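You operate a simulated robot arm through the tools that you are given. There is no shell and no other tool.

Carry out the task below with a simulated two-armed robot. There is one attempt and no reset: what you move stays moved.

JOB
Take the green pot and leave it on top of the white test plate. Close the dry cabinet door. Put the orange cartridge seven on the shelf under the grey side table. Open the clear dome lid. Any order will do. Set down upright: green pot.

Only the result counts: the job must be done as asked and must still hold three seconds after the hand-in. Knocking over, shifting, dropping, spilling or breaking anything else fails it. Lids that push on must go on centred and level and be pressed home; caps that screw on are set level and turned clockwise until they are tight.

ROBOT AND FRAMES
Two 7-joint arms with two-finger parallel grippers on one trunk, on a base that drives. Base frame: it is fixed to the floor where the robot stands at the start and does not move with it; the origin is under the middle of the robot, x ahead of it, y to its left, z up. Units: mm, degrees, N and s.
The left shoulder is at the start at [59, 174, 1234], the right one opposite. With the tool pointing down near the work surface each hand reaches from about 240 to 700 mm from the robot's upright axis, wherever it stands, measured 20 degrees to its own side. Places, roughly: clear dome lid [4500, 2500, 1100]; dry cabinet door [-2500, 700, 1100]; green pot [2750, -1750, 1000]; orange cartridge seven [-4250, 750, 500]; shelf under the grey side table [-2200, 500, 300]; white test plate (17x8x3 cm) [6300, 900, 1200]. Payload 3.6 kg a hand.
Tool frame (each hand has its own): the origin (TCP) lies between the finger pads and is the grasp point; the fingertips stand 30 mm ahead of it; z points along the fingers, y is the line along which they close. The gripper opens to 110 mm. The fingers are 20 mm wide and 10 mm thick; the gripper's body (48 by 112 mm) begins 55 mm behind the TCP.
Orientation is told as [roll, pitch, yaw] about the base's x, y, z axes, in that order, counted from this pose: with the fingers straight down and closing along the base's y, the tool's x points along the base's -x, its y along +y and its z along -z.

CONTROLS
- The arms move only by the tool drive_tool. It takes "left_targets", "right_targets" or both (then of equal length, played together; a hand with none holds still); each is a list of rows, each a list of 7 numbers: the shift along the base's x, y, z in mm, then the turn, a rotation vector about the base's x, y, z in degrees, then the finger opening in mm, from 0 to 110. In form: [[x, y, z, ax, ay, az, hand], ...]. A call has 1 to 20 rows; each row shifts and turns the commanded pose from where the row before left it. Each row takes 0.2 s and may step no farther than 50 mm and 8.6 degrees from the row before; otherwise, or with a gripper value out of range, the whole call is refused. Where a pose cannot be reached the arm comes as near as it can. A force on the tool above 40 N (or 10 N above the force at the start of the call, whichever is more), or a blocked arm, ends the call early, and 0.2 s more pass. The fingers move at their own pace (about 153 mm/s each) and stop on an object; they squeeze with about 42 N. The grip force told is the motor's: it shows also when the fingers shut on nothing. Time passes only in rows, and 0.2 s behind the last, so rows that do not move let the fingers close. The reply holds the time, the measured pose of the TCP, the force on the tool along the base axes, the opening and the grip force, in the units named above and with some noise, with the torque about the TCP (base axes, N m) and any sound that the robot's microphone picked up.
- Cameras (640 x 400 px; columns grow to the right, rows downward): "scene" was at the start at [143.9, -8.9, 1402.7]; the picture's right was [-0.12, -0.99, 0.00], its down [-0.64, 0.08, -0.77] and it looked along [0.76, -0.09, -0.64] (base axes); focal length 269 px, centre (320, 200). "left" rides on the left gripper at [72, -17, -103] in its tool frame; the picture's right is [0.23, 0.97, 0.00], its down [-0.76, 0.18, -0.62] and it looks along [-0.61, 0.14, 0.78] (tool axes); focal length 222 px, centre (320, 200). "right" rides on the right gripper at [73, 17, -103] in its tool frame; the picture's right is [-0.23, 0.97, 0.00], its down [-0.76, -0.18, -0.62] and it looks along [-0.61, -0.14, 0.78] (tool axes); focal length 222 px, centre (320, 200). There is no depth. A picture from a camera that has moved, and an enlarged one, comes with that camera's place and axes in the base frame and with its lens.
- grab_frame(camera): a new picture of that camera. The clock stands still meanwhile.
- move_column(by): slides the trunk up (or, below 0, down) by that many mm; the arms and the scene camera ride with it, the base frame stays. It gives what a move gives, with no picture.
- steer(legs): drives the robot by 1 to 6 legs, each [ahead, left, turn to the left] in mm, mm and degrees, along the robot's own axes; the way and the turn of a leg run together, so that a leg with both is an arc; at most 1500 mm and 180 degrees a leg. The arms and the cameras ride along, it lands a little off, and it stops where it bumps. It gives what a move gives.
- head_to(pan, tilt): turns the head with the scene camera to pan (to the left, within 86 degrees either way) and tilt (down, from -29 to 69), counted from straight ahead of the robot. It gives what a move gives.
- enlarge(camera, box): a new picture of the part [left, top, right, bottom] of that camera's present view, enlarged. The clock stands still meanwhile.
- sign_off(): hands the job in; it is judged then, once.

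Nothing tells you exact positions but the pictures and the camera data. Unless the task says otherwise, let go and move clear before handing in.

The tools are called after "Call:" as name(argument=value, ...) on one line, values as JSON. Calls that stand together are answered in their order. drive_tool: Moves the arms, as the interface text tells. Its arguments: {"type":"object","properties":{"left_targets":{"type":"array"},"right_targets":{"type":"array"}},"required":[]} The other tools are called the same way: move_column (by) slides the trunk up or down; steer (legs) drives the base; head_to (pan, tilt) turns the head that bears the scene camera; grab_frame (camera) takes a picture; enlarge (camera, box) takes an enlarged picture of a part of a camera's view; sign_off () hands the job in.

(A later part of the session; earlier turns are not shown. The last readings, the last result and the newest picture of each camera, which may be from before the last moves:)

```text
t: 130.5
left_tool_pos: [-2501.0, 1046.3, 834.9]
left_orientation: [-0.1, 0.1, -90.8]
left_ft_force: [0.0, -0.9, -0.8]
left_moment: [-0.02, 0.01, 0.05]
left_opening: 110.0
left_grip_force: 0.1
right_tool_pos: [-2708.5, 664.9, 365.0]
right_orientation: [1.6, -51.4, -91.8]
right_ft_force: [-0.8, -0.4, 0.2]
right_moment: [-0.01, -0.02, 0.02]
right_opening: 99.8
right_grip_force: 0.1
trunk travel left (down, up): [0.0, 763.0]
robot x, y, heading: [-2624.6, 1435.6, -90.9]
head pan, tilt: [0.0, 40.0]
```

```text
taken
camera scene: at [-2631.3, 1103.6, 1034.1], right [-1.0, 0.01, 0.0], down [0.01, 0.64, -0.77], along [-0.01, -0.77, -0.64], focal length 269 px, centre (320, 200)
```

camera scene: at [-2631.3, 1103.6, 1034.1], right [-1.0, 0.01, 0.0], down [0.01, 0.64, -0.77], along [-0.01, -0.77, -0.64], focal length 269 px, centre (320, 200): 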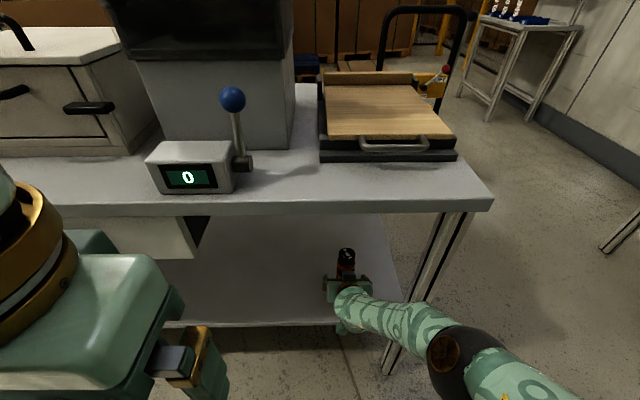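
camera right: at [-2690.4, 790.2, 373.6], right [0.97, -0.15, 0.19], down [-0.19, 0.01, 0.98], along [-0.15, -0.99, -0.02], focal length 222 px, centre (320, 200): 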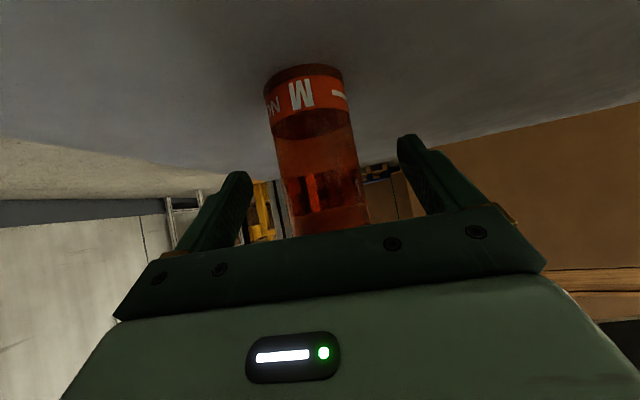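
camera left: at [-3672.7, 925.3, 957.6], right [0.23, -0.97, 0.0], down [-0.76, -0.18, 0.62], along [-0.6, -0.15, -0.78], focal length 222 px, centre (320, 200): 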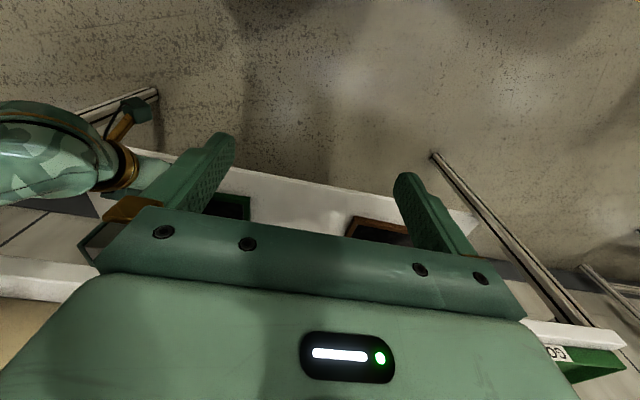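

The cartridge stands free on the shelf. I'll back straight out with the base.

Call:
steer(legs=[[-180, 0, 0]])

Call:
grab_frame(camera="right")

Call:
grab_frame(camera="scene")

```text
t: 132.0
left_tool_pos: [-2498.3, 1226.7, 835.2]
left_orientation: [-0.1, 0.2, -90.5]
left_ft_force: [-0.3, 0.5, 0.2]
left_moment: [0.0, -0.03, -0.01]
left_opening: 110.0
left_grip_force: 0.0
right_tool_pos: [-2705.5, 845.0, 366.1]
right_orientation: [1.6, -51.4, -91.7]
right_ft_force: [0.5, 0.7, -0.5]
right_moment: [-0.04, -0.03, 0.04]
right_opening: 99.8
right_grip_force: 0.0
trunk travel left (down, up): [0.0, 763.0]
robot x, y, heading: [-2623.7, 1620.5, -90.6]
head pan, tilt: [0.0, 40.0]
```

```text
taken
camera right: at [-2687.0, 970.3, 374.0], right [0.97, -0.15, 0.19], down [-0.19, 0.01, 0.98], along [-0.15, -0.99, -0.02], focal length 222 px, centre (320, 200)
```

right: 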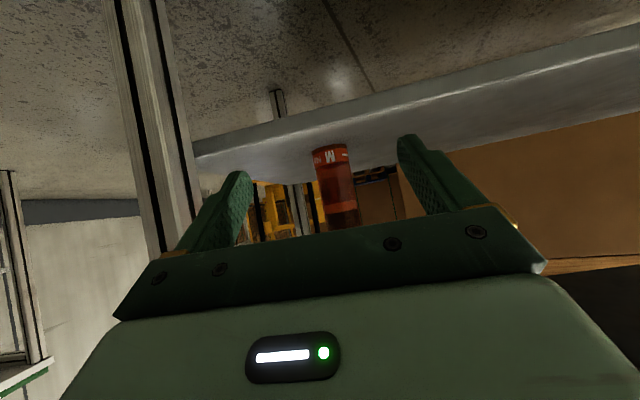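

```text
taken
camera scene: at [-2628.5, 1284.1, 1034.2], right [-1.0, 0.01, 0.0], down [0.01, 0.64, -0.77], along [-0.01, -0.77, -0.64], focal length 269 px, centre (320, 200)
```

scene: 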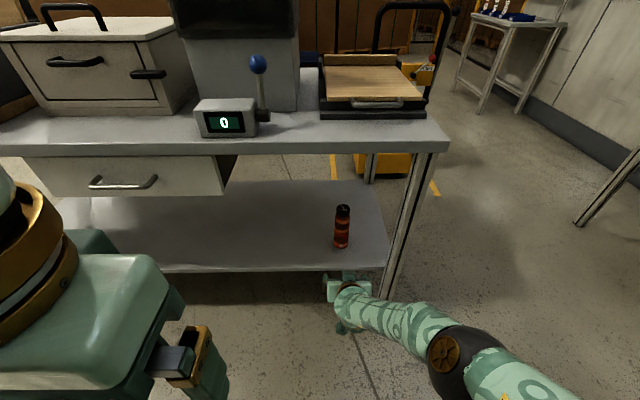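

Cartridge seven stands upright on the shelf under the grey table. I'll tuck the right arm back, raise the trunk and head for the other end of the hall.

Call:
drive_tool(right_targets=[[0, 25, 8, 4, 0, 0, 100], [0, 25, 8, 4, 0, 0, 100], [0, 25, 8, 4, 0, 0, 100], [0, 25, 8, 4, 0, 0, 100]])

Call:
steer(legs=[[0, 0, 90]])

Call:
move_column(by=350)

Call:
head_to(pan=0, tilt=20)

Call:
grab_frame(camera="scene")

```text
t: 133.0
left_tool_pos: [-2498.5, 1226.7, 835.8]
left_orientation: [0.0, 0.1, -90.7]
left_ft_force: [0.1, 0.0, -0.5]
left_moment: [0.0, 0.05, 0.01]
left_opening: 110.0
left_grip_force: 0.1
right_tool_pos: [-2704.4, 946.2, 396.3]
right_orientation: [1.0, -35.3, -91.3]
right_ft_force: [0.8, -0.8, 1.0]
right_moment: [-0.01, 0.02, 0.01]
right_opening: 100.1
right_grip_force: 0.1
trunk travel left (down, up): [0.0, 763.0]
robot x, y, heading: [-2624.2, 1617.5, -90.6]
head pan, tilt: [0.0, 40.0]
```

```text
t: 137.2
left_tool_pos: [-2230.4, 1736.4, 835.7]
left_orientation: [0.0, 0.1, -1.6]
left_ft_force: [-0.3, -0.5, 0.7]
left_moment: [0.0, 0.0, 0.01]
left_opening: 110.1
left_grip_force: 0.0
right_tool_pos: [-1952.5, 1526.8, 394.4]
right_orientation: [1.0, -35.4, -2.2]
right_ft_force: [-0.2, 0.6, -0.2]
right_moment: [0.0, -0.02, 0.01]
right_opening: 100.1
right_grip_force: 0.0
trunk travel left (down, up): [0.0, 763.0]
robot x, y, heading: [-2625.5, 1618.2, -1.5]
head pan, tilt: [0.0, 40.0]
```

```text
t: 140.6
left_tool_pos: [-2230.5, 1735.8, 1184.4]
left_orientation: [0.0, 0.1, -1.4]
left_ft_force: [0.0, 0.5, 0.1]
left_moment: [0.02, -0.01, 0.03]
left_opening: 109.9
left_grip_force: 0.1
right_tool_pos: [-1945.0, 1525.6, 798.8]
right_orientation: [1.1, -40.2, -2.4]
right_ft_force: [-0.5, 0.6, -0.1]
right_moment: [0.01, -0.01, -0.02]
right_opening: 100.2
right_grip_force: 0.1
trunk travel left (down, up): [-350.0, 413.0]
robot x, y, heading: [-2625.9, 1619.5, -1.7]
head pan, tilt: [0.0, 40.0]
```

```text
t: 141.4
left_tool_pos: [-2231.5, 1736.8, 1186.0]
left_orientation: [0.0, 0.1, -1.6]
left_ft_force: [-0.7, 0.6, -0.3]
left_moment: [0.0, 0.02, 0.01]
left_opening: 110.0
left_grip_force: 0.0
right_tool_pos: [-1944.1, 1527.3, 799.6]
right_orientation: [1.0, -40.4, -2.3]
right_ft_force: [1.4, 0.0, -0.4]
right_moment: [-0.01, 0.01, 0.0]
right_opening: 99.9
right_grip_force: 0.0
trunk travel left (down, up): [-350.0, 413.0]
robot x, y, heading: [-2617.9, 1613.9, -1.4]
head pan, tilt: [0.0, 20.0]
```

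```text
taken
camera scene: at [-2471.5, 1614.4, 1433.9], right [-0.03, -1.0, 0.0], down [-0.34, 0.01, -0.94], along [0.94, -0.03, -0.34], focal length 269 px, centre (320, 200)
```

scene: 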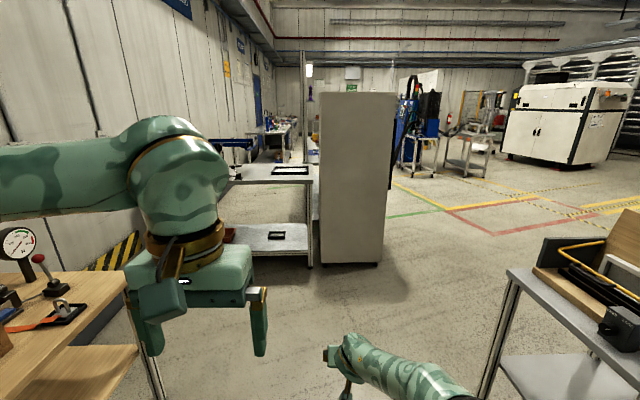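

Now I'll bring the right arm back to its compact carrying pose.

Call:
drive_tool(right_targets=[[-25, -6, 40, 0, 4, 0, 100], [-25, -6, 40, 0, 4, 0, 100], [-25, -6, 40, 0, 4, 0, 100], [-25, -6, 40, 0, 4, 0, 100], [-28, -6, 40, 0, 4, 0, 100], [-28, -6, 40, 0, 4, 0, 100], [-28, -6, 40, 0, 4, 0, 100], [-28, -6, 38, 0, 4, 0, 100], [-30, -8, 35, 0, 4, 0, 110], [-30, -8, 33, 0, 4, 0, 110]])

Call:
head_to(pan=-30, tilt=25)

Call:
grab_frame(camera="scene")

```text
t: 143.6
left_tool_pos: [-2232.7, 1736.0, 1186.4]
left_orientation: [0.0, 0.0, -1.5]
left_ft_force: [-0.8, -0.6, 0.0]
left_moment: [-0.02, -0.02, -0.01]
left_opening: 110.1
left_grip_force: 0.1
right_tool_pos: [-2217.4, 1460.3, 1184.7]
right_orientation: [-0.3, -0.5, -1.6]
right_ft_force: [-0.8, 0.3, 0.0]
right_moment: [-0.01, 0.0, 0.04]
right_opening: 109.9
right_grip_force: 0.1
trunk travel left (down, up): [-350.0, 413.0]
robot x, y, heading: [-2623.6, 1618.1, -1.8]
head pan, tilt: [0.0, 20.0]
```

```text
t: 144.6
left_tool_pos: [-2231.6, 1736.9, 1184.8]
left_orientation: [-0.1, 0.0, -1.6]
left_ft_force: [-0.3, -0.7, 0.1]
left_moment: [-0.02, -0.02, -0.01]
left_opening: 110.2
left_grip_force: 0.0
right_tool_pos: [-2216.8, 1460.9, 1184.3]
right_orientation: [-0.3, -0.4, -1.7]
right_ft_force: [-0.2, -0.1, 0.6]
right_moment: [-0.02, 0.02, -0.03]
right_opening: 110.0
right_grip_force: 0.1
trunk travel left (down, up): [-350.0, 413.0]
robot x, y, heading: [-2623.0, 1615.5, -1.6]
head pan, tilt: [-30.0, 25.0]
```

```text
taken
camera scene: at [-2486.2, 1568.7, 1425.9], right [-0.52, -0.85, 0.0], down [-0.36, 0.22, -0.91], along [0.77, -0.47, -0.42], focal length 269 px, centre (320, 200)
```

scene: 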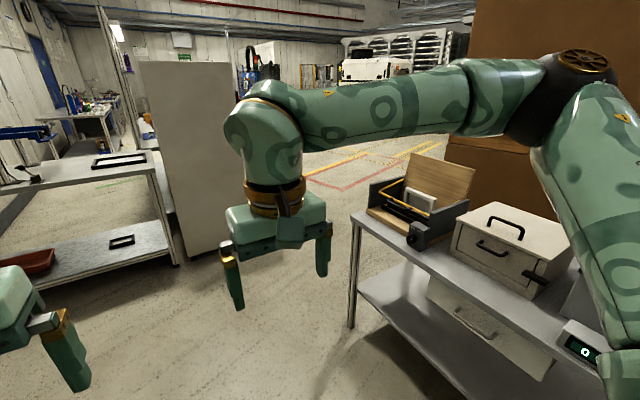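

Arm is tucked. I'll drive along the aisle, past the grey table's corner and out to the main floor.

Call:
steer(legs=[[0, -165, 0], [810, 23, 0], [810, 23, 0], [0, -1030, 0], [950, -400, 0]])

Call:
head_to(pan=-25, tilt=15)

Call:
grab_frame(camera="scene")

```text
t: 163.7
left_tool_pos: [313.9, 154.3, 1185.6]
left_orientation: [0.0, 0.1, 0.4]
left_ft_force: [0.3, 0.2, 0.1]
left_moment: [-0.03, 0.02, 0.02]
left_opening: 110.2
left_grip_force: 0.0
right_tool_pos: [337.9, -121.0, 1184.6]
right_orientation: [-0.3, -0.5, 0.4]
right_ft_force: [0.4, 0.2, 0.4]
right_moment: [0.0, 0.0, 0.02]
right_opening: 109.9
right_grip_force: 0.1
trunk travel left (down, up): [-350.0, 413.0]
robot x, y, heading: [-76.2, 19.3, 0.6]
head pan, tilt: [-30.0, 25.0]
```

```text
t: 164.4
left_tool_pos: [313.5, 154.7, 1185.0]
left_orientation: [-0.1, 0.0, 0.6]
left_ft_force: [-0.3, -1.1, -0.6]
left_moment: [-0.02, 0.03, -0.03]
left_opening: 110.1
left_grip_force: 0.1
right_tool_pos: [339.4, -120.9, 1183.4]
right_orientation: [-0.4, -0.4, 0.5]
right_ft_force: [0.1, 0.4, 0.7]
right_moment: [0.01, 0.0, -0.03]
right_opening: 110.0
right_grip_force: 0.0
trunk travel left (down, up): [-350.0, 413.0]
robot x, y, heading: [-73.5, 23.1, 0.4]
head pan, tilt: [-25.0, 15.0]
```

```text
taken
camera scene: at [69.6, -16.2, 1442.1], right [-0.41, -0.91, 0.0], down [-0.24, 0.11, -0.97], along [0.88, -0.4, -0.26], focal length 269 px, centre (320, 200)
```

scene: 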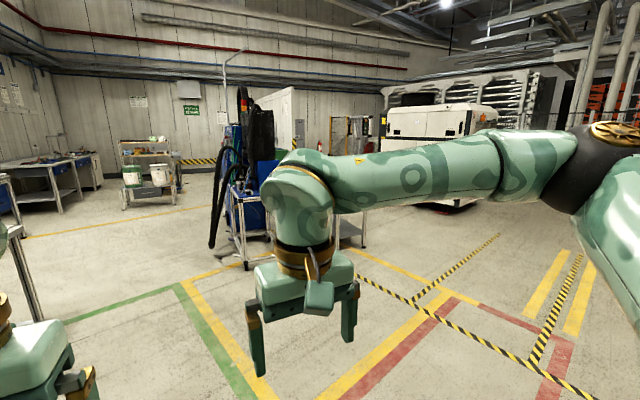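

I'm back at the start area. I'll drive toward the pot's table and look.

Call:
steer(legs=[[1270, -1000, 0]])

Call:
head_to(pan=-20, tilt=15)

Call:
grab_frame(camera="scene")

Call:
head_to(pan=0, tilt=15)

Call:
grab_frame(camera="scene")

```text
refused: leg 1 is longer than a leg can be; nothing moved
```

```text
t: 165.1
left_tool_pos: [313.8, 153.9, 1185.6]
left_orientation: [0.0, 0.1, 0.5]
left_ft_force: [-0.5, -1.3, -0.6]
left_moment: [0.02, 0.0, 0.02]
left_opening: 109.9
left_grip_force: 0.0
right_tool_pos: [337.9, -121.0, 1182.9]
right_orientation: [-0.4, -0.5, 0.4]
right_ft_force: [-0.7, -0.9, 0.2]
right_moment: [-0.01, 0.01, -0.04]
right_opening: 109.6
right_grip_force: 0.1
trunk travel left (down, up): [-350.0, 413.0]
robot x, y, heading: [-73.0, 21.5, 0.6]
head pan, tilt: [-20.0, 15.0]
```

```text
taken
camera scene: at [72.8, -8.7, 1442.1], right [-0.33, -0.94, 0.0], down [-0.24, 0.09, -0.97], along [0.91, -0.32, -0.26], focal length 269 px, centre (320, 200)
```

scene: 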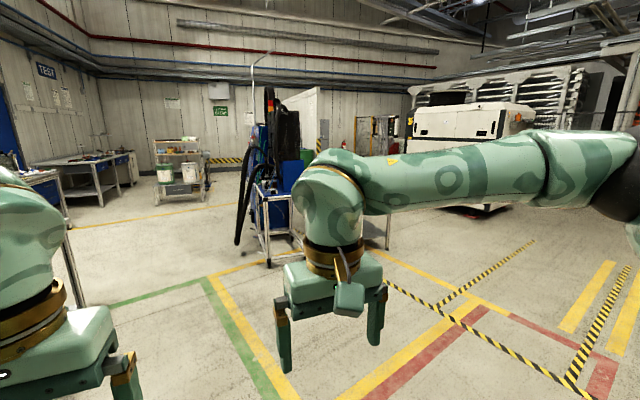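

```text
t: 165.9
left_tool_pos: [313.2, 155.4, 1185.1]
left_orientation: [0.0, 0.0, 0.5]
left_ft_force: [0.8, -0.2, -0.6]
left_moment: [0.0, 0.02, 0.01]
left_opening: 109.8
left_grip_force: 0.1
right_tool_pos: [338.9, -119.5, 1183.5]
right_orientation: [-0.3, -0.5, 0.3]
right_ft_force: [0.0, 0.6, -0.1]
right_moment: [-0.01, 0.02, -0.01]
right_opening: 110.1
right_grip_force: 0.1
trunk travel left (down, up): [-350.0, 413.0]
robot x, y, heading: [-74.4, 23.9, 0.5]
head pan, tilt: [0.0, 15.0]
```

```text
taken
camera scene: at [78.1, 23.2, 1442.1], right [0.01, -1.0, 0.0], down [-0.26, 0.0, -0.97], along [0.97, 0.01, -0.26], focal length 269 px, centre (320, 200)
```

scene: 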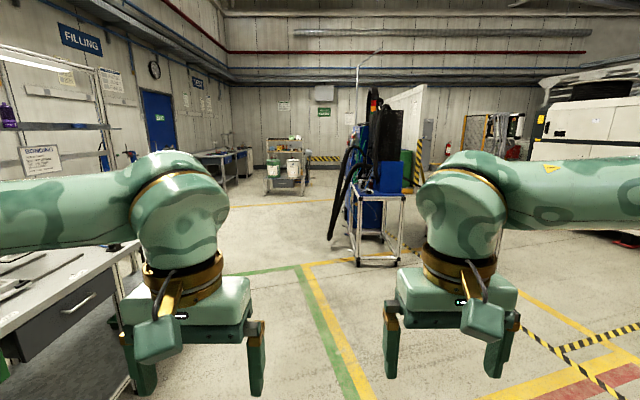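

The leg was too long; I'll split it.

Call:
steer(legs=[[640, -500, 0], [640, -500, 0]])

Call:
head_to(pan=-30, tilt=15)

Call:
grab_frame(camera="scene")

Call:
head_to(pan=0, tilt=15)

Call:
grab_frame(camera="scene")

```text
t: 174.2
left_tool_pos: [1599.8, -844.7, 1184.8]
left_orientation: [0.0, 0.1, 0.4]
left_ft_force: [-0.7, 0.1, -0.9]
left_moment: [-0.02, 0.03, -0.04]
left_opening: 109.9
left_grip_force: 0.1
right_tool_pos: [1623.5, -1119.1, 1182.8]
right_orientation: [-0.4, -0.4, 0.2]
right_ft_force: [0.5, 0.7, 0.0]
right_moment: [0.02, 0.01, 0.0]
right_opening: 109.8
right_grip_force: 0.1
trunk travel left (down, up): [-350.0, 413.0]
robot x, y, heading: [1210.3, -977.2, 0.5]
head pan, tilt: [0.0, 15.0]
```

```text
t: 175.2
left_tool_pos: [1598.0, -845.2, 1184.1]
left_orientation: [0.0, 0.1, 0.4]
left_ft_force: [-0.2, 0.3, 0.2]
left_moment: [0.0, -0.01, 0.03]
left_opening: 110.0
left_grip_force: 0.0
right_tool_pos: [1623.4, -1119.5, 1184.4]
right_orientation: [-0.4, -0.4, 0.2]
right_ft_force: [-1.3, -0.1, -0.6]
right_moment: [0.01, -0.01, 0.0]
right_opening: 109.9
right_grip_force: 0.0
trunk travel left (down, up): [-350.0, 413.0]
robot x, y, heading: [1211.6, -979.0, 0.3]
head pan, tilt: [-30.0, 15.0]
```

```text
taken
camera scene: at [1351.2, -1021.6, 1442.1], right [-0.49, -0.87, 0.0], down [-0.23, 0.13, -0.97], along [0.84, -0.48, -0.26], focal length 269 px, centre (320, 200)
```

scene: 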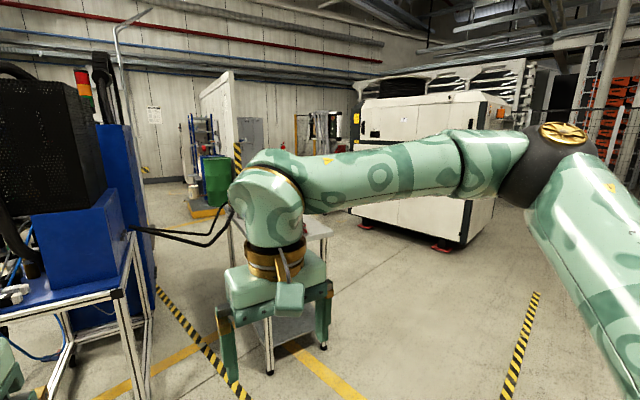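

```text
t: 176.1
left_tool_pos: [1599.4, -844.0, 1184.8]
left_orientation: [0.0, 0.0, 0.4]
left_ft_force: [-0.1, -0.5, 1.0]
left_moment: [-0.03, 0.03, 0.01]
left_opening: 110.0
left_grip_force: 0.0
right_tool_pos: [1622.9, -1117.7, 1183.1]
right_orientation: [-0.3, -0.4, 0.2]
right_ft_force: [1.0, -0.2, -0.3]
right_moment: [-0.01, 0.01, 0.02]
right_opening: 109.9
right_grip_force: 0.1
trunk travel left (down, up): [-350.0, 413.0]
robot x, y, heading: [1206.1, -977.8, 0.3]
head pan, tilt: [0.0, 15.0]
```

```text
taken
camera scene: at [1363.3, -975.0, 1442.1], right [0.01, -1.0, 0.0], down [-0.26, 0.0, -0.97], along [0.97, 0.01, -0.26], focal length 269 px, centre (320, 200)
```

scene: 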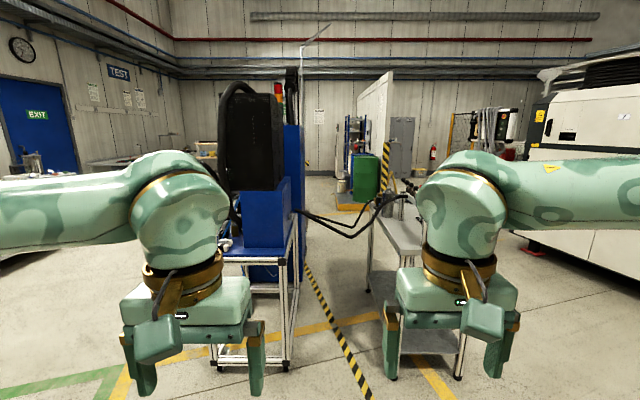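

A small grey table stands around (2700–3400, -1450…-1800) with hoses running to it on its left side. I'll move to face its short side.

Call:
steer(legs=[[0, -720, 0], [500, 0, 0]])

Call:
head_to(pan=0, tilt=25)

Call:
grab_frame(camera="scene")

```text
t: 182.6
left_tool_pos: [2111.2, -1583.8, 1185.2]
left_orientation: [-0.1, 0.1, -1.3]
left_ft_force: [-0.1, 0.4, -0.4]
left_moment: [0.01, -0.01, 0.02]
left_opening: 110.0
left_grip_force: 0.3
right_tool_pos: [2127.0, -1859.4, 1182.7]
right_orientation: [-0.4, -0.4, -1.4]
right_ft_force: [-0.3, -0.7, -0.3]
right_moment: [0.02, 0.03, -0.05]
right_opening: 109.9
right_grip_force: 0.1
trunk travel left (down, up): [-350.0, 413.0]
robot x, y, heading: [1715.4, -1707.9, -1.4]
head pan, tilt: [0.0, 15.0]
```

```text
t: 183.3
left_tool_pos: [2110.3, -1585.5, 1185.6]
left_orientation: [0.0, 0.0, -1.3]
left_ft_force: [-0.5, 0.1, -0.3]
left_moment: [-0.01, 0.02, 0.01]
left_opening: 109.9
left_grip_force: 0.0
right_tool_pos: [2126.8, -1860.2, 1183.4]
right_orientation: [-0.5, -0.3, -1.4]
right_ft_force: [0.1, 0.1, -0.2]
right_moment: [-0.05, 0.01, 0.0]
right_opening: 109.8
right_grip_force: 0.0
trunk travel left (down, up): [-350.0, 413.0]
robot x, y, heading: [1720.6, -1705.2, -0.9]
head pan, tilt: [0.0, 25.0]
```

```text
taken
camera scene: at [1869.9, -1708.6, 1426.0], right [-0.02, -1.0, 0.0], down [-0.42, 0.01, -0.91], along [0.91, -0.02, -0.42], focal length 269 px, centre (320, 200)
```

scene: 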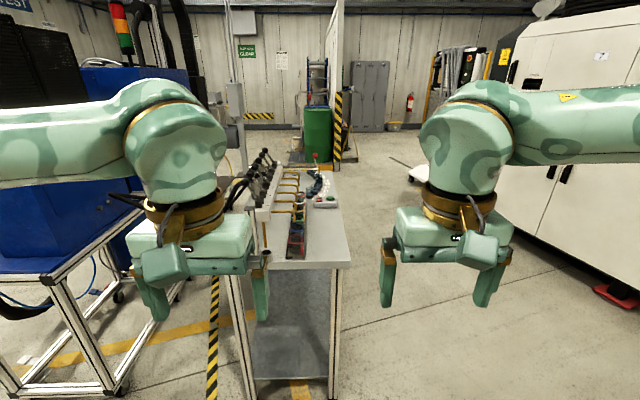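

I can see the table with a row of valves and some pots beside it. I'll enlarge.

Call:
enlarge(camera="scene", box=[225, 140, 365, 270])

Call:
grab_frame(camera="left")

```text
3.08 times, centred on (295, 205) of scene
camera zoom: at [1869.9, -1708.6, 1426.0], right [-0.02, -1.0, 0.0], down [-0.42, 0.01, -0.91], along [0.91, -0.02, -0.42], focal length 829 px, centre (397, 185)
```

zoom: 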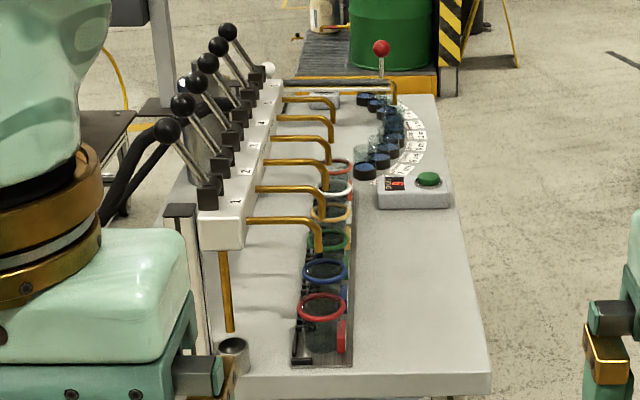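

```text
taken
camera left: at [2039.2, -1601.0, 1288.3], right [-0.21, 0.98, 0.0], down [0.77, 0.16, 0.62], along [0.61, 0.13, -0.78], focal length 222 px, centre (320, 200)
```

left: 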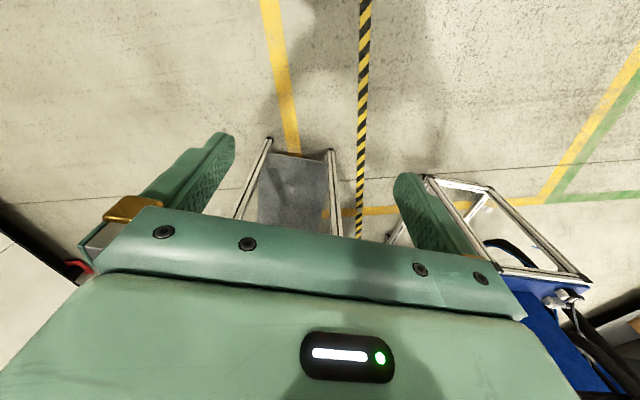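

The coloured-rim pots stand in a row in a rack under numbered spouts; the green one is third, near (2866, -1636). I'll go to the table's free right-hand side for a better view.

Call:
steer(legs=[[0, -800, 0], [1150, 0, 0], [0, 0, 90]])

Call:
head_to(pan=0, tilt=30)

Call:
grab_frame(camera="scene")

```text
t: 197.0
left_tool_pos: [2699.3, -2151.5, 1185.5]
left_orientation: [0.0, 0.0, 91.6]
left_ft_force: [0.5, 0.2, -0.3]
left_moment: [-0.02, 0.0, -0.03]
left_opening: 110.2
left_grip_force: 0.0
right_tool_pos: [2973.6, -2122.1, 1183.6]
right_orientation: [-0.3, -0.4, 91.4]
right_ft_force: [-0.6, -0.1, 0.1]
right_moment: [0.0, 0.01, 0.0]
right_opening: 110.0
right_grip_force: 0.1
trunk travel left (down, up): [-350.0, 413.0]
robot x, y, heading: [2839.1, -2541.7, 91.8]
head pan, tilt: [0.0, 25.0]
```

```text
t: 197.7
left_tool_pos: [2700.8, -2152.5, 1185.2]
left_orientation: [0.1, 0.0, 91.6]
left_ft_force: [-0.5, -0.8, 0.3]
left_moment: [0.03, 0.02, -0.03]
left_opening: 109.8
left_grip_force: 0.0
right_tool_pos: [2974.8, -2121.6, 1184.8]
right_orientation: [-0.4, -0.4, 91.4]
right_ft_force: [0.6, -0.3, -0.4]
right_moment: [0.01, -0.01, -0.03]
right_opening: 109.9
right_grip_force: 0.1
trunk travel left (down, up): [-350.0, 413.0]
robot x, y, heading: [2842.8, -2535.3, 91.5]
head pan, tilt: [0.0, 30.0]
```

```text
taken
camera scene: at [2836.4, -2386.4, 1418.0], right [1.0, 0.03, 0.0], down [0.01, -0.5, -0.87], along [-0.02, 0.87, -0.5], focal length 269 px, centre (320, 200)
```

scene: 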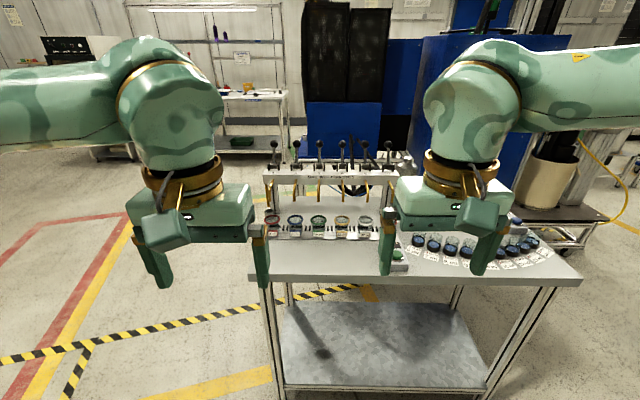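

Call:
enlarge(camera="scene", box=[255, 130, 405, 250])

Call:
grab_frame(camera="right")

```text
3.33 times, centred on (330, 190) of scene
camera zoom: at [2836.4, -2386.4, 1418.0], right [1.0, 0.03, 0.0], down [0.01, -0.5, -0.87], along [-0.02, 0.87, -0.5], focal length 898 px, centre (287, 233)
```

zoom: 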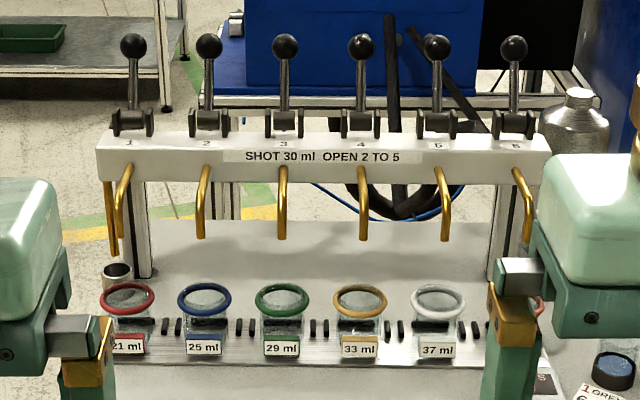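

```text
taken
camera right: at [2959.0, -2196.2, 1286.9], right [-0.98, 0.2, 0.0], down [0.16, 0.76, 0.63], along [0.13, 0.62, -0.78], focal length 222 px, centre (320, 200)
```

right: 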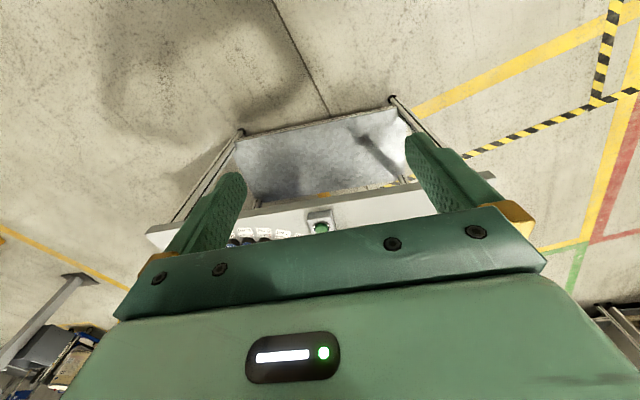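

The pots sit in a rack labelled 21–37 ml; the green pot's rim is at about (2815, -1640, 913), with spout 3 about 74 mm above it. I'll come nearer for a closer look at the rack before choosing a grasp.

Call:
steer(legs=[[200, -75, -1.5]])

Call:
head_to(pan=0, tilt=40)

Call:
grab_frame(camera="scene")

Call:
enlarge(camera="scene", box=[240, 120, 360, 240])

```text
t: 199.3
left_tool_pos: [2782.3, -1949.1, 1184.7]
left_orientation: [0.0, 0.1, 90.1]
left_ft_force: [-0.1, 0.4, 0.4]
left_moment: [0.0, 0.03, 0.0]
left_opening: 110.1
left_grip_force: 0.1
right_tool_pos: [3056.8, -1925.9, 1183.4]
right_orientation: [-0.3, -0.5, 89.9]
right_ft_force: [0.2, 0.0, 0.5]
right_moment: [-0.03, 0.01, 0.01]
right_opening: 110.2
right_grip_force: 0.1
trunk travel left (down, up): [-350.0, 413.0]
robot x, y, heading: [2914.9, -2338.4, 89.9]
head pan, tilt: [0.0, 30.0]
```

```text
t: 200.1
left_tool_pos: [2781.1, -1948.6, 1185.3]
left_orientation: [0.0, 0.0, 90.1]
left_ft_force: [0.5, 0.1, 0.3]
left_moment: [-0.02, -0.02, 0.0]
left_opening: 110.0
left_grip_force: 0.0
right_tool_pos: [3057.1, -1926.0, 1184.4]
right_orientation: [-0.4, -0.5, 90.0]
right_ft_force: [0.3, 0.1, -0.1]
right_moment: [0.0, 0.01, 0.01]
right_opening: 109.7
right_grip_force: 0.1
trunk travel left (down, up): [-350.0, 413.0]
robot x, y, heading: [2912.3, -2338.7, 90.1]
head pan, tilt: [0.0, 40.0]
```

```text
taken
camera scene: at [2911.5, -2191.9, 1402.7], right [1.0, 0.0, 0.0], down [0.0, -0.64, -0.77], along [0.0, 0.77, -0.64], focal length 269 px, centre (320, 200)
```

scene: 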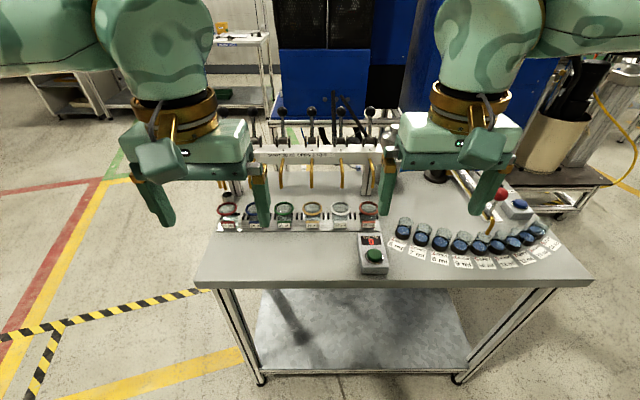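

```text
3.33 times, centred on (300, 180) of scene
camera zoom: at [2911.5, -2191.9, 1402.7], right [1.0, 0.0, 0.0], down [0.0, -0.64, -0.77], along [0.0, 0.77, -0.64], focal length 898 px, centre (387, 267)
```

zoom: 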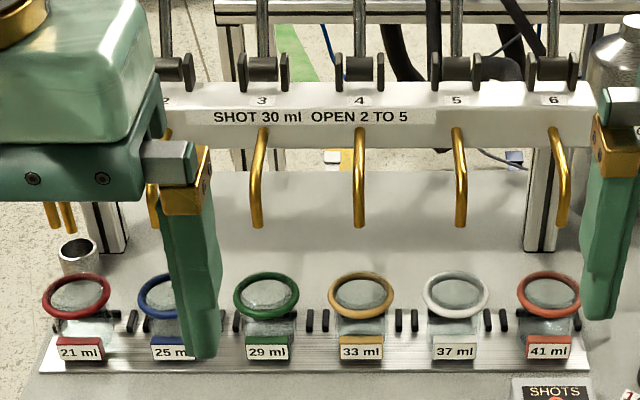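

I'll zoom further on the green pot and its surroundings.

Call:
enlarge(camera="scene", box=[265, 185, 325, 235])

Call:
grab_frame(camera="left")

```text
8.00 times, centred on (295, 210) of scene
camera zoom: at [2911.5, -2191.9, 1402.7], right [1.0, 0.0, 0.0], down [0.0, -0.64, -0.77], along [0.0, 0.77, -0.64], focal length 2155 px, centre (520, 120)
```

zoom: 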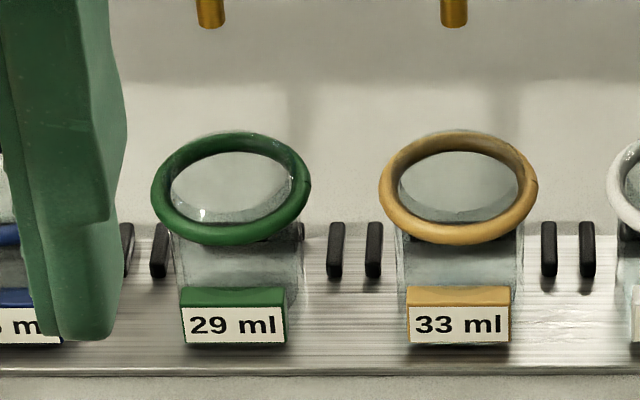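

```text
taken
camera left: at [2799.7, -2022.3, 1288.3], right [-0.97, -0.23, 0.0], down [-0.18, 0.76, 0.62], along [-0.14, 0.61, -0.78], focal length 222 px, centre (320, 200)
```

left: 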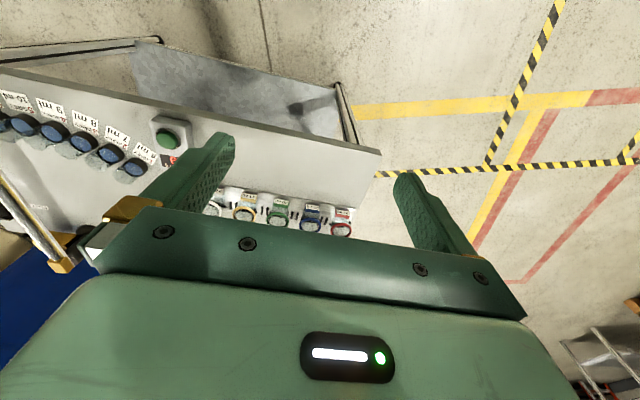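

The pot hangs on a green ring (≈54 mm) near its top; black pegs flank the glass below z≈885, so I'll grip the ring from the front with the left hand pitched ~50°, opening 67 mm, fingers between neighbouring rings. First the pre-grasp pose.

Call:
drive_tool(left_targets=[[5, 26, -22, 8.4, 0, 0, 90], [5, 26, -22, 8.4, 0, 0, 80], [5, 26, -22, 8.4, 0, 0, 67], [6, 26, -22, 8.4, 0, 0, 67], [6, 26, -22, 8.4, 0, 0, 67], [5, 26, -25, 8.0, 0, 0, 67]])

Call:
grab_frame(camera="left")

Call:
grab_frame(camera="scene")

```text
t: 201.4
left_tool_pos: [2812.5, -1793.3, 1050.6]
left_orientation: [-0.2, -50.0, 90.2]
left_ft_force: [0.0, 0.9, 0.0]
left_moment: [0.04, 0.02, -0.01]
left_opening: 66.9
left_grip_force: 0.1
right_tool_pos: [3057.0, -1924.9, 1182.8]
right_orientation: [-0.3, -0.4, 89.9]
right_ft_force: [0.0, -0.3, 0.4]
right_moment: [-0.02, 0.01, 0.01]
right_opening: 110.0
right_grip_force: 0.0
trunk travel left (down, up): [-350.0, 413.0]
robot x, y, heading: [2911.1, -2336.0, 90.3]
head pan, tilt: [0.0, 40.0]
```

```text
taken
camera left: at [2830.5, -1919.6, 1060.2], right [-0.97, -0.15, -0.18], down [-0.18, 0.01, 0.98], along [-0.14, 0.99, -0.04], focal length 222 px, centre (320, 200)
```

left: 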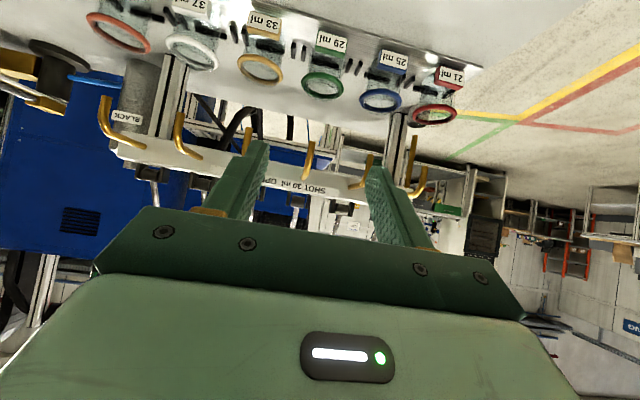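

```text
taken
camera scene: at [2912.0, -2191.0, 1402.5], right [1.0, 0.0, 0.0], down [0.0, -0.64, -0.77], along [0.0, 0.77, -0.64], focal length 269 px, centre (320, 200)
```

scene: 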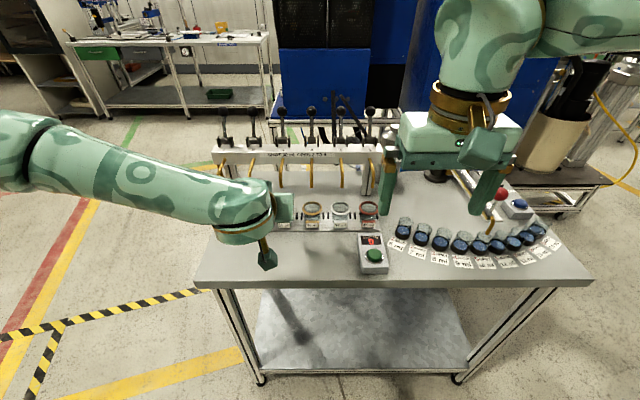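

The wrist camera sees the green ring right below. I'll enlarge it to refine its position.

Call:
enlarge(camera="left", box=[240, 20, 420, 130])

```text
3.56 times, centred on (330, 75) of left
camera zoom: at [2830.5, -1919.6, 1060.2], right [-0.97, -0.15, -0.18], down [-0.18, 0.01, 0.98], along [-0.14, 0.99, -0.04], focal length 790 px, centre (284, 644)
```

zoom: 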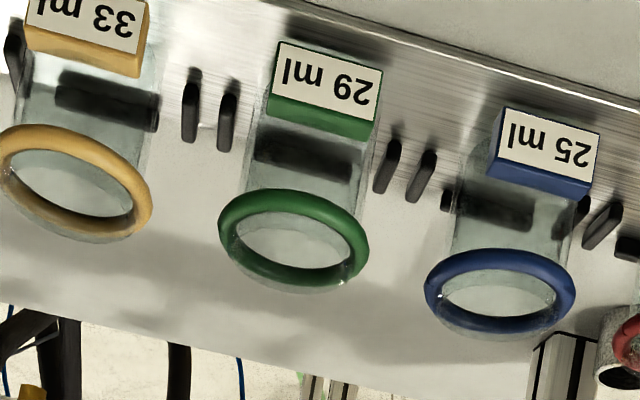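

Estimates put the ring near (2812, -1638, 910). I'll advance along the tool axis to about 70 mm before it and check again.

Call:
drive_tool(left_targets=[[0, 25, -24, 0, 0, 0, 67], [0, 25, -24, 0, 0, 0, 67], [0, 25, -24, 0, 0, 0, 67], [0, 15, -14, 0, 0, 0, 67]])

Call:
grab_frame(camera="left")

Call:
grab_frame(camera="scene")

```text
t: 202.4
left_tool_pos: [2811.3, -1702.5, 966.4]
left_orientation: [-0.3, -49.9, 90.1]
left_ft_force: [0.5, -0.4, -0.7]
left_moment: [0.02, 0.0, -0.01]
left_opening: 67.1
left_grip_force: 0.2
right_tool_pos: [3056.3, -1925.8, 1184.3]
right_orientation: [-0.3, -0.4, 89.9]
right_ft_force: [0.9, -0.1, 0.4]
right_moment: [-0.01, 0.02, 0.02]
right_opening: 110.0
right_grip_force: 0.1
trunk travel left (down, up): [-350.0, 413.0]
robot x, y, heading: [2910.3, -2339.0, 90.1]
head pan, tilt: [0.0, 40.0]
```

```text
taken
camera left: at [2829.5, -1828.4, 976.6], right [-0.97, -0.15, -0.18], down [-0.18, 0.01, 0.98], along [-0.14, 0.99, -0.04], focal length 222 px, centre (320, 200)
```

left: 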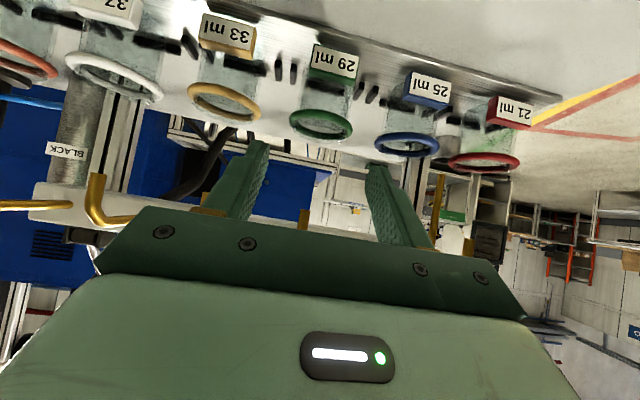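

```text
taken
camera scene: at [2911.7, -2191.4, 1402.6], right [1.0, 0.0, 0.0], down [0.0, -0.64, -0.77], along [0.0, 0.77, -0.64], focal length 269 px, centre (320, 200)
```

scene: 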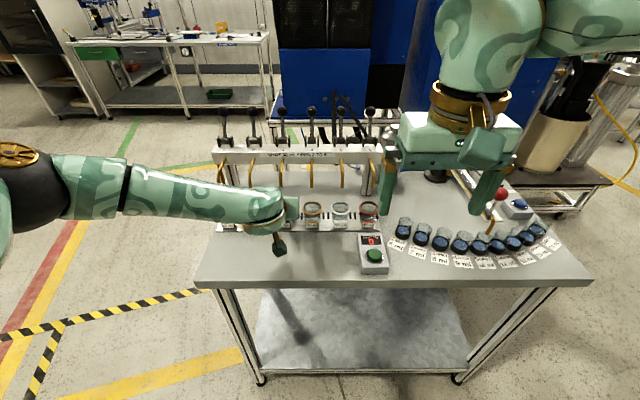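

Refined ring position: (2814, -1643, 907). I'll advance most of the remaining way and check alignment once more.

Call:
drive_tool(left_targets=[[1, 12, -12, 0, 0, 0, 67], [1, 12, -12, 0, 0, 0, 67], [0, 10, -10, 0, 0, 0, 67]])

Call:
grab_frame(camera="left")

Call:
enlarge(camera="scene", box=[240, 160, 360, 260])

```text
t: 203.2
left_tool_pos: [2814.5, -1668.7, 930.6]
left_orientation: [-0.2, -50.0, 90.2]
left_ft_force: [-0.4, -0.1, -0.3]
left_moment: [0.01, -0.01, 0.0]
left_opening: 67.2
left_grip_force: 0.1
right_tool_pos: [3056.4, -1926.0, 1183.8]
right_orientation: [-0.3, -0.4, 89.9]
right_ft_force: [-0.2, 0.9, -0.1]
right_moment: [-0.01, 0.02, 0.01]
right_opening: 110.0
right_grip_force: 0.0
trunk travel left (down, up): [-350.0, 413.0]
robot x, y, heading: [2910.8, -2337.4, 90.0]
head pan, tilt: [0.0, 40.0]
```

```text
taken
camera left: at [2833.4, -1793.5, 941.2], right [-0.97, -0.15, -0.18], down [-0.18, 0.01, 0.98], along [-0.14, 0.99, -0.04], focal length 222 px, centre (320, 200)
```

left: 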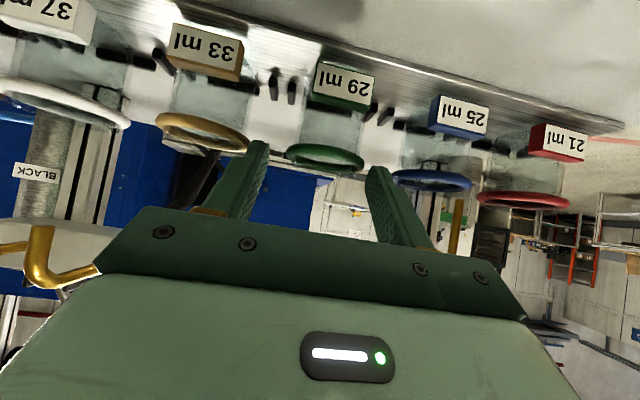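

```text
4.00 times, centred on (300, 210) of scene
camera zoom: at [2911.8, -2191.2, 1402.5], right [1.0, 0.0, 0.0], down [0.0, -0.64, -0.77], along [0.0, 0.77, -0.64], focal length 1078 px, centre (400, 160)
```

zoom: 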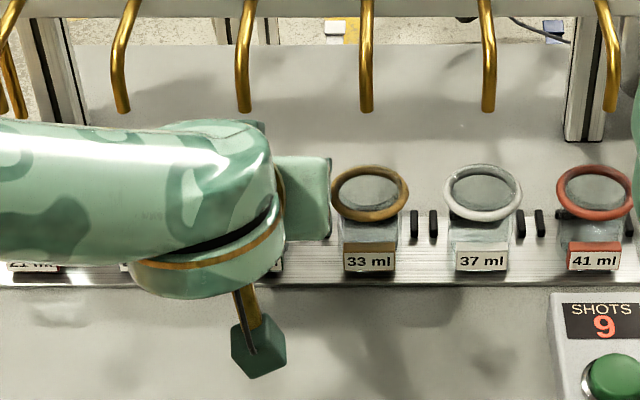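

Well aligned; the ring is ~4 mm toward -x of the hand's centre plane and ~34 mm ahead. I'll correct and advance the last stretch.

Call:
drive_tool(left_targets=[[-2, 8, -8, 0, 0, 0, 67], [-1.5, 9, -9, 0, 0, 0, 67]])

Call:
enlarge(camera="left", box=[160, 60, 480, 260])

```text
t: 203.8
left_tool_pos: [2812.6, -1650.6, 913.5]
left_orientation: [-0.2, -49.9, 90.2]
left_ft_force: [0.1, 0.4, -0.9]
left_moment: [0.0, -0.01, -0.01]
left_opening: 66.9
left_grip_force: 0.0
right_tool_pos: [3057.2, -1925.6, 1184.1]
right_orientation: [-0.3, -0.4, 90.0]
right_ft_force: [-0.5, 0.5, 0.5]
right_moment: [-0.02, 0.0, 0.0]
right_opening: 109.9
right_grip_force: 0.0
trunk travel left (down, up): [-350.0, 413.0]
robot x, y, heading: [2912.7, -2334.8, 90.0]
head pan, tilt: [0.0, 40.0]
```

```text
2.00 times, centred on (320, 160) of left
camera zoom: at [2830.2, -1776.9, 923.5], right [-0.97, -0.15, -0.18], down [-0.18, 0.01, 0.98], along [-0.14, 0.99, -0.04], focal length 444 px, centre (320, 280)
```

zoom: 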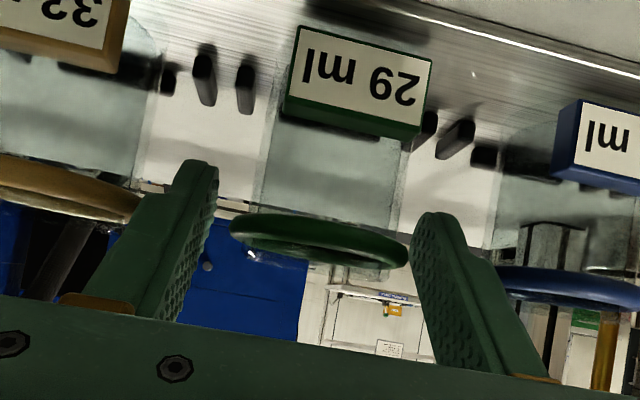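

The ring is centred between the fingers exactly as predicted. Closing on it now.

Call:
drive_tool(left_targets=[[0, 0, 0, 0, 0, 0, 58], [0, 0, 0, 0, 0, 0, 45], [0, 0, 0, 0, 0, 0, 40], [0, 0, 0, 0, 0, 0, 40]])

Call:
enlarge(camera="left", box=[160, 60, 480, 260])

```text
t: 204.8
left_tool_pos: [2811.0, -1650.7, 913.8]
left_orientation: [-0.1, -49.9, 90.2]
left_ft_force: [0.7, 0.1, 0.0]
left_moment: [-0.01, 0.02, 0.03]
left_opening: 44.7
left_grip_force: 41.9
right_tool_pos: [3055.8, -1925.4, 1183.7]
right_orientation: [-0.4, -0.4, 89.9]
right_ft_force: [0.2, 0.2, 0.5]
right_moment: [0.04, 0.02, 0.01]
right_opening: 110.2
right_grip_force: 0.2
trunk travel left (down, up): [-350.0, 413.0]
robot x, y, heading: [2910.6, -2338.9, 89.8]
head pan, tilt: [0.0, 40.0]
```

```text
2.00 times, centred on (320, 160) of left
camera zoom: at [2830.3, -1777.2, 923.6], right [-0.97, -0.15, -0.18], down [-0.18, 0.01, 0.98], along [-0.14, 0.99, -0.04], focal length 444 px, centre (320, 280)
```

zoom: 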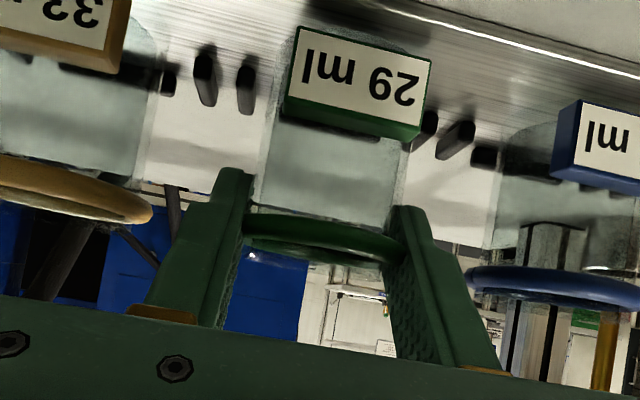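

The fingers hold the glass at 44.7 mm with 42 N. I'll lift gently 20 mm, keeping it level.

Call:
drive_tool(left_targets=[[0, 0, 5, 0, 0, 0, 35], [0, 0, 5, 0, 0, 0, 35], [0, 0, 5, 0, 0, 0, 35], [0, 0, 5, 0, 0, 0, 35]])

Call:
enlarge(camera="left", box=[160, 60, 480, 260])

Call:
enlarge(camera="scene", box=[240, 160, 360, 260])

```text
t: 205.8
left_tool_pos: [2812.3, -1652.1, 933.4]
left_orientation: [-0.2, -50.1, 90.2]
left_ft_force: [0.2, -0.5, -0.7]
left_moment: [0.01, 0.01, 0.0]
left_opening: 44.7
left_grip_force: 41.6
right_tool_pos: [3056.2, -1925.6, 1184.1]
right_orientation: [-0.3, -0.4, 89.9]
right_ft_force: [0.7, 0.3, -1.0]
right_moment: [0.01, 0.02, -0.02]
right_opening: 110.2
right_grip_force: 0.1
trunk travel left (down, up): [-350.0, 413.0]
robot x, y, heading: [2913.0, -2334.3, 90.1]
head pan, tilt: [0.0, 40.0]
```

```text
2.00 times, centred on (320, 160) of left
camera zoom: at [2830.1, -1778.6, 944.1], right [-0.97, -0.15, -0.18], down [-0.18, 0.01, 0.98], along [-0.14, 0.99, -0.04], focal length 444 px, centre (320, 280)
```

zoom: 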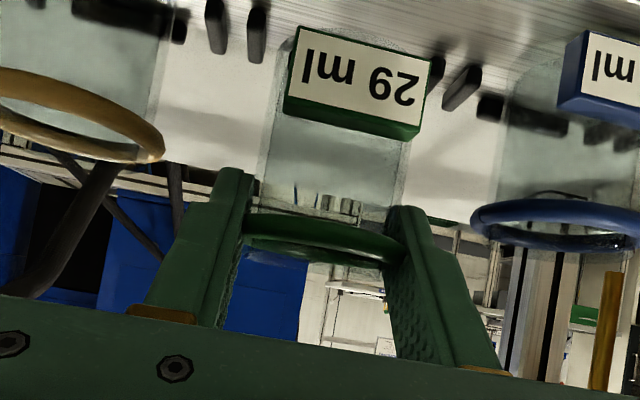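

```text
4.00 times, centred on (300, 210) of scene
camera zoom: at [2911.6, -2191.6, 1402.6], right [1.0, 0.0, 0.0], down [0.0, -0.64, -0.77], along [0.0, 0.77, -0.64], focal length 1078 px, centre (400, 160)
```

zoom: 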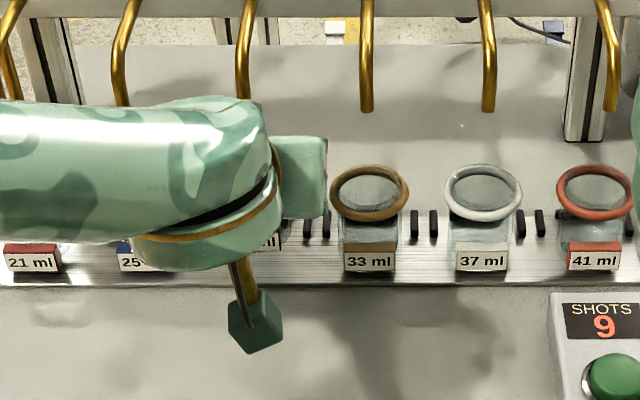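

The pot is lifted cleanly. Now I'll draw it out toward me from under the spout, then raise it.

Call:
drive_tool(left_targets=[[0, -8, 3, 0, 0, 0, 35], [0, -15, 3, 0, 0, 0, 35], [0, -20, 3, 0, 0, 0, 35], [0, -25, 5, 0, 0, 0, 35], [0, -25, 10, 0, 0, 0, 35], [0, -20, 15, 0, 0, 0, 35], [0, -15, 20, 0, 0, 0, 35], [0, -10, 20, 0, 0, 0, 35], [0, -5, 20, 0, 0, 0, 35]])

Call:
grab_frame(camera="left")

Call:
grab_frame(camera="scene")

```text
t: 207.8
left_tool_pos: [2812.8, -1796.2, 1032.1]
left_orientation: [-0.1, -49.9, 90.1]
left_ft_force: [-0.5, 0.2, 0.2]
left_moment: [0.01, -0.01, 0.02]
left_opening: 44.7
left_grip_force: 42.2
right_tool_pos: [3056.2, -1926.7, 1184.4]
right_orientation: [-0.5, -0.4, 89.9]
right_ft_force: [-0.6, -0.5, 1.0]
right_moment: [-0.06, 0.02, 0.0]
right_opening: 110.0
right_grip_force: 0.1
trunk travel left (down, up): [-350.0, 413.0]
robot x, y, heading: [2913.1, -2340.8, 90.0]
head pan, tilt: [0.0, 40.0]
```

```text
taken
camera left: at [2831.0, -1922.7, 1042.8], right [-0.97, -0.15, -0.18], down [-0.18, 0.01, 0.98], along [-0.14, 0.99, -0.04], focal length 222 px, centre (320, 200)
```

left: 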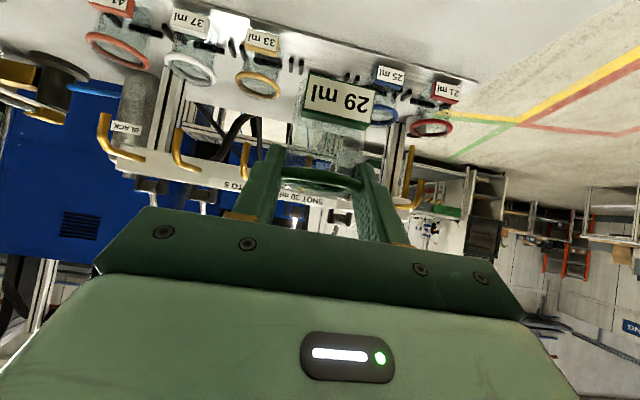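

```text
taken
camera scene: at [2911.5, -2192.0, 1402.6], right [1.0, 0.0, 0.0], down [0.0, -0.64, -0.77], along [0.0, 0.77, -0.64], focal length 269 px, centre (320, 200)
```

scene: 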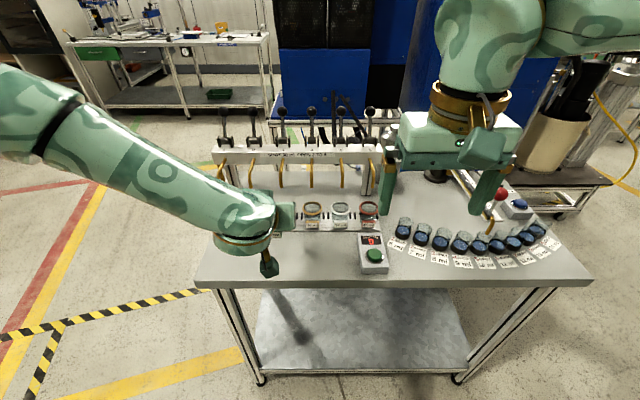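

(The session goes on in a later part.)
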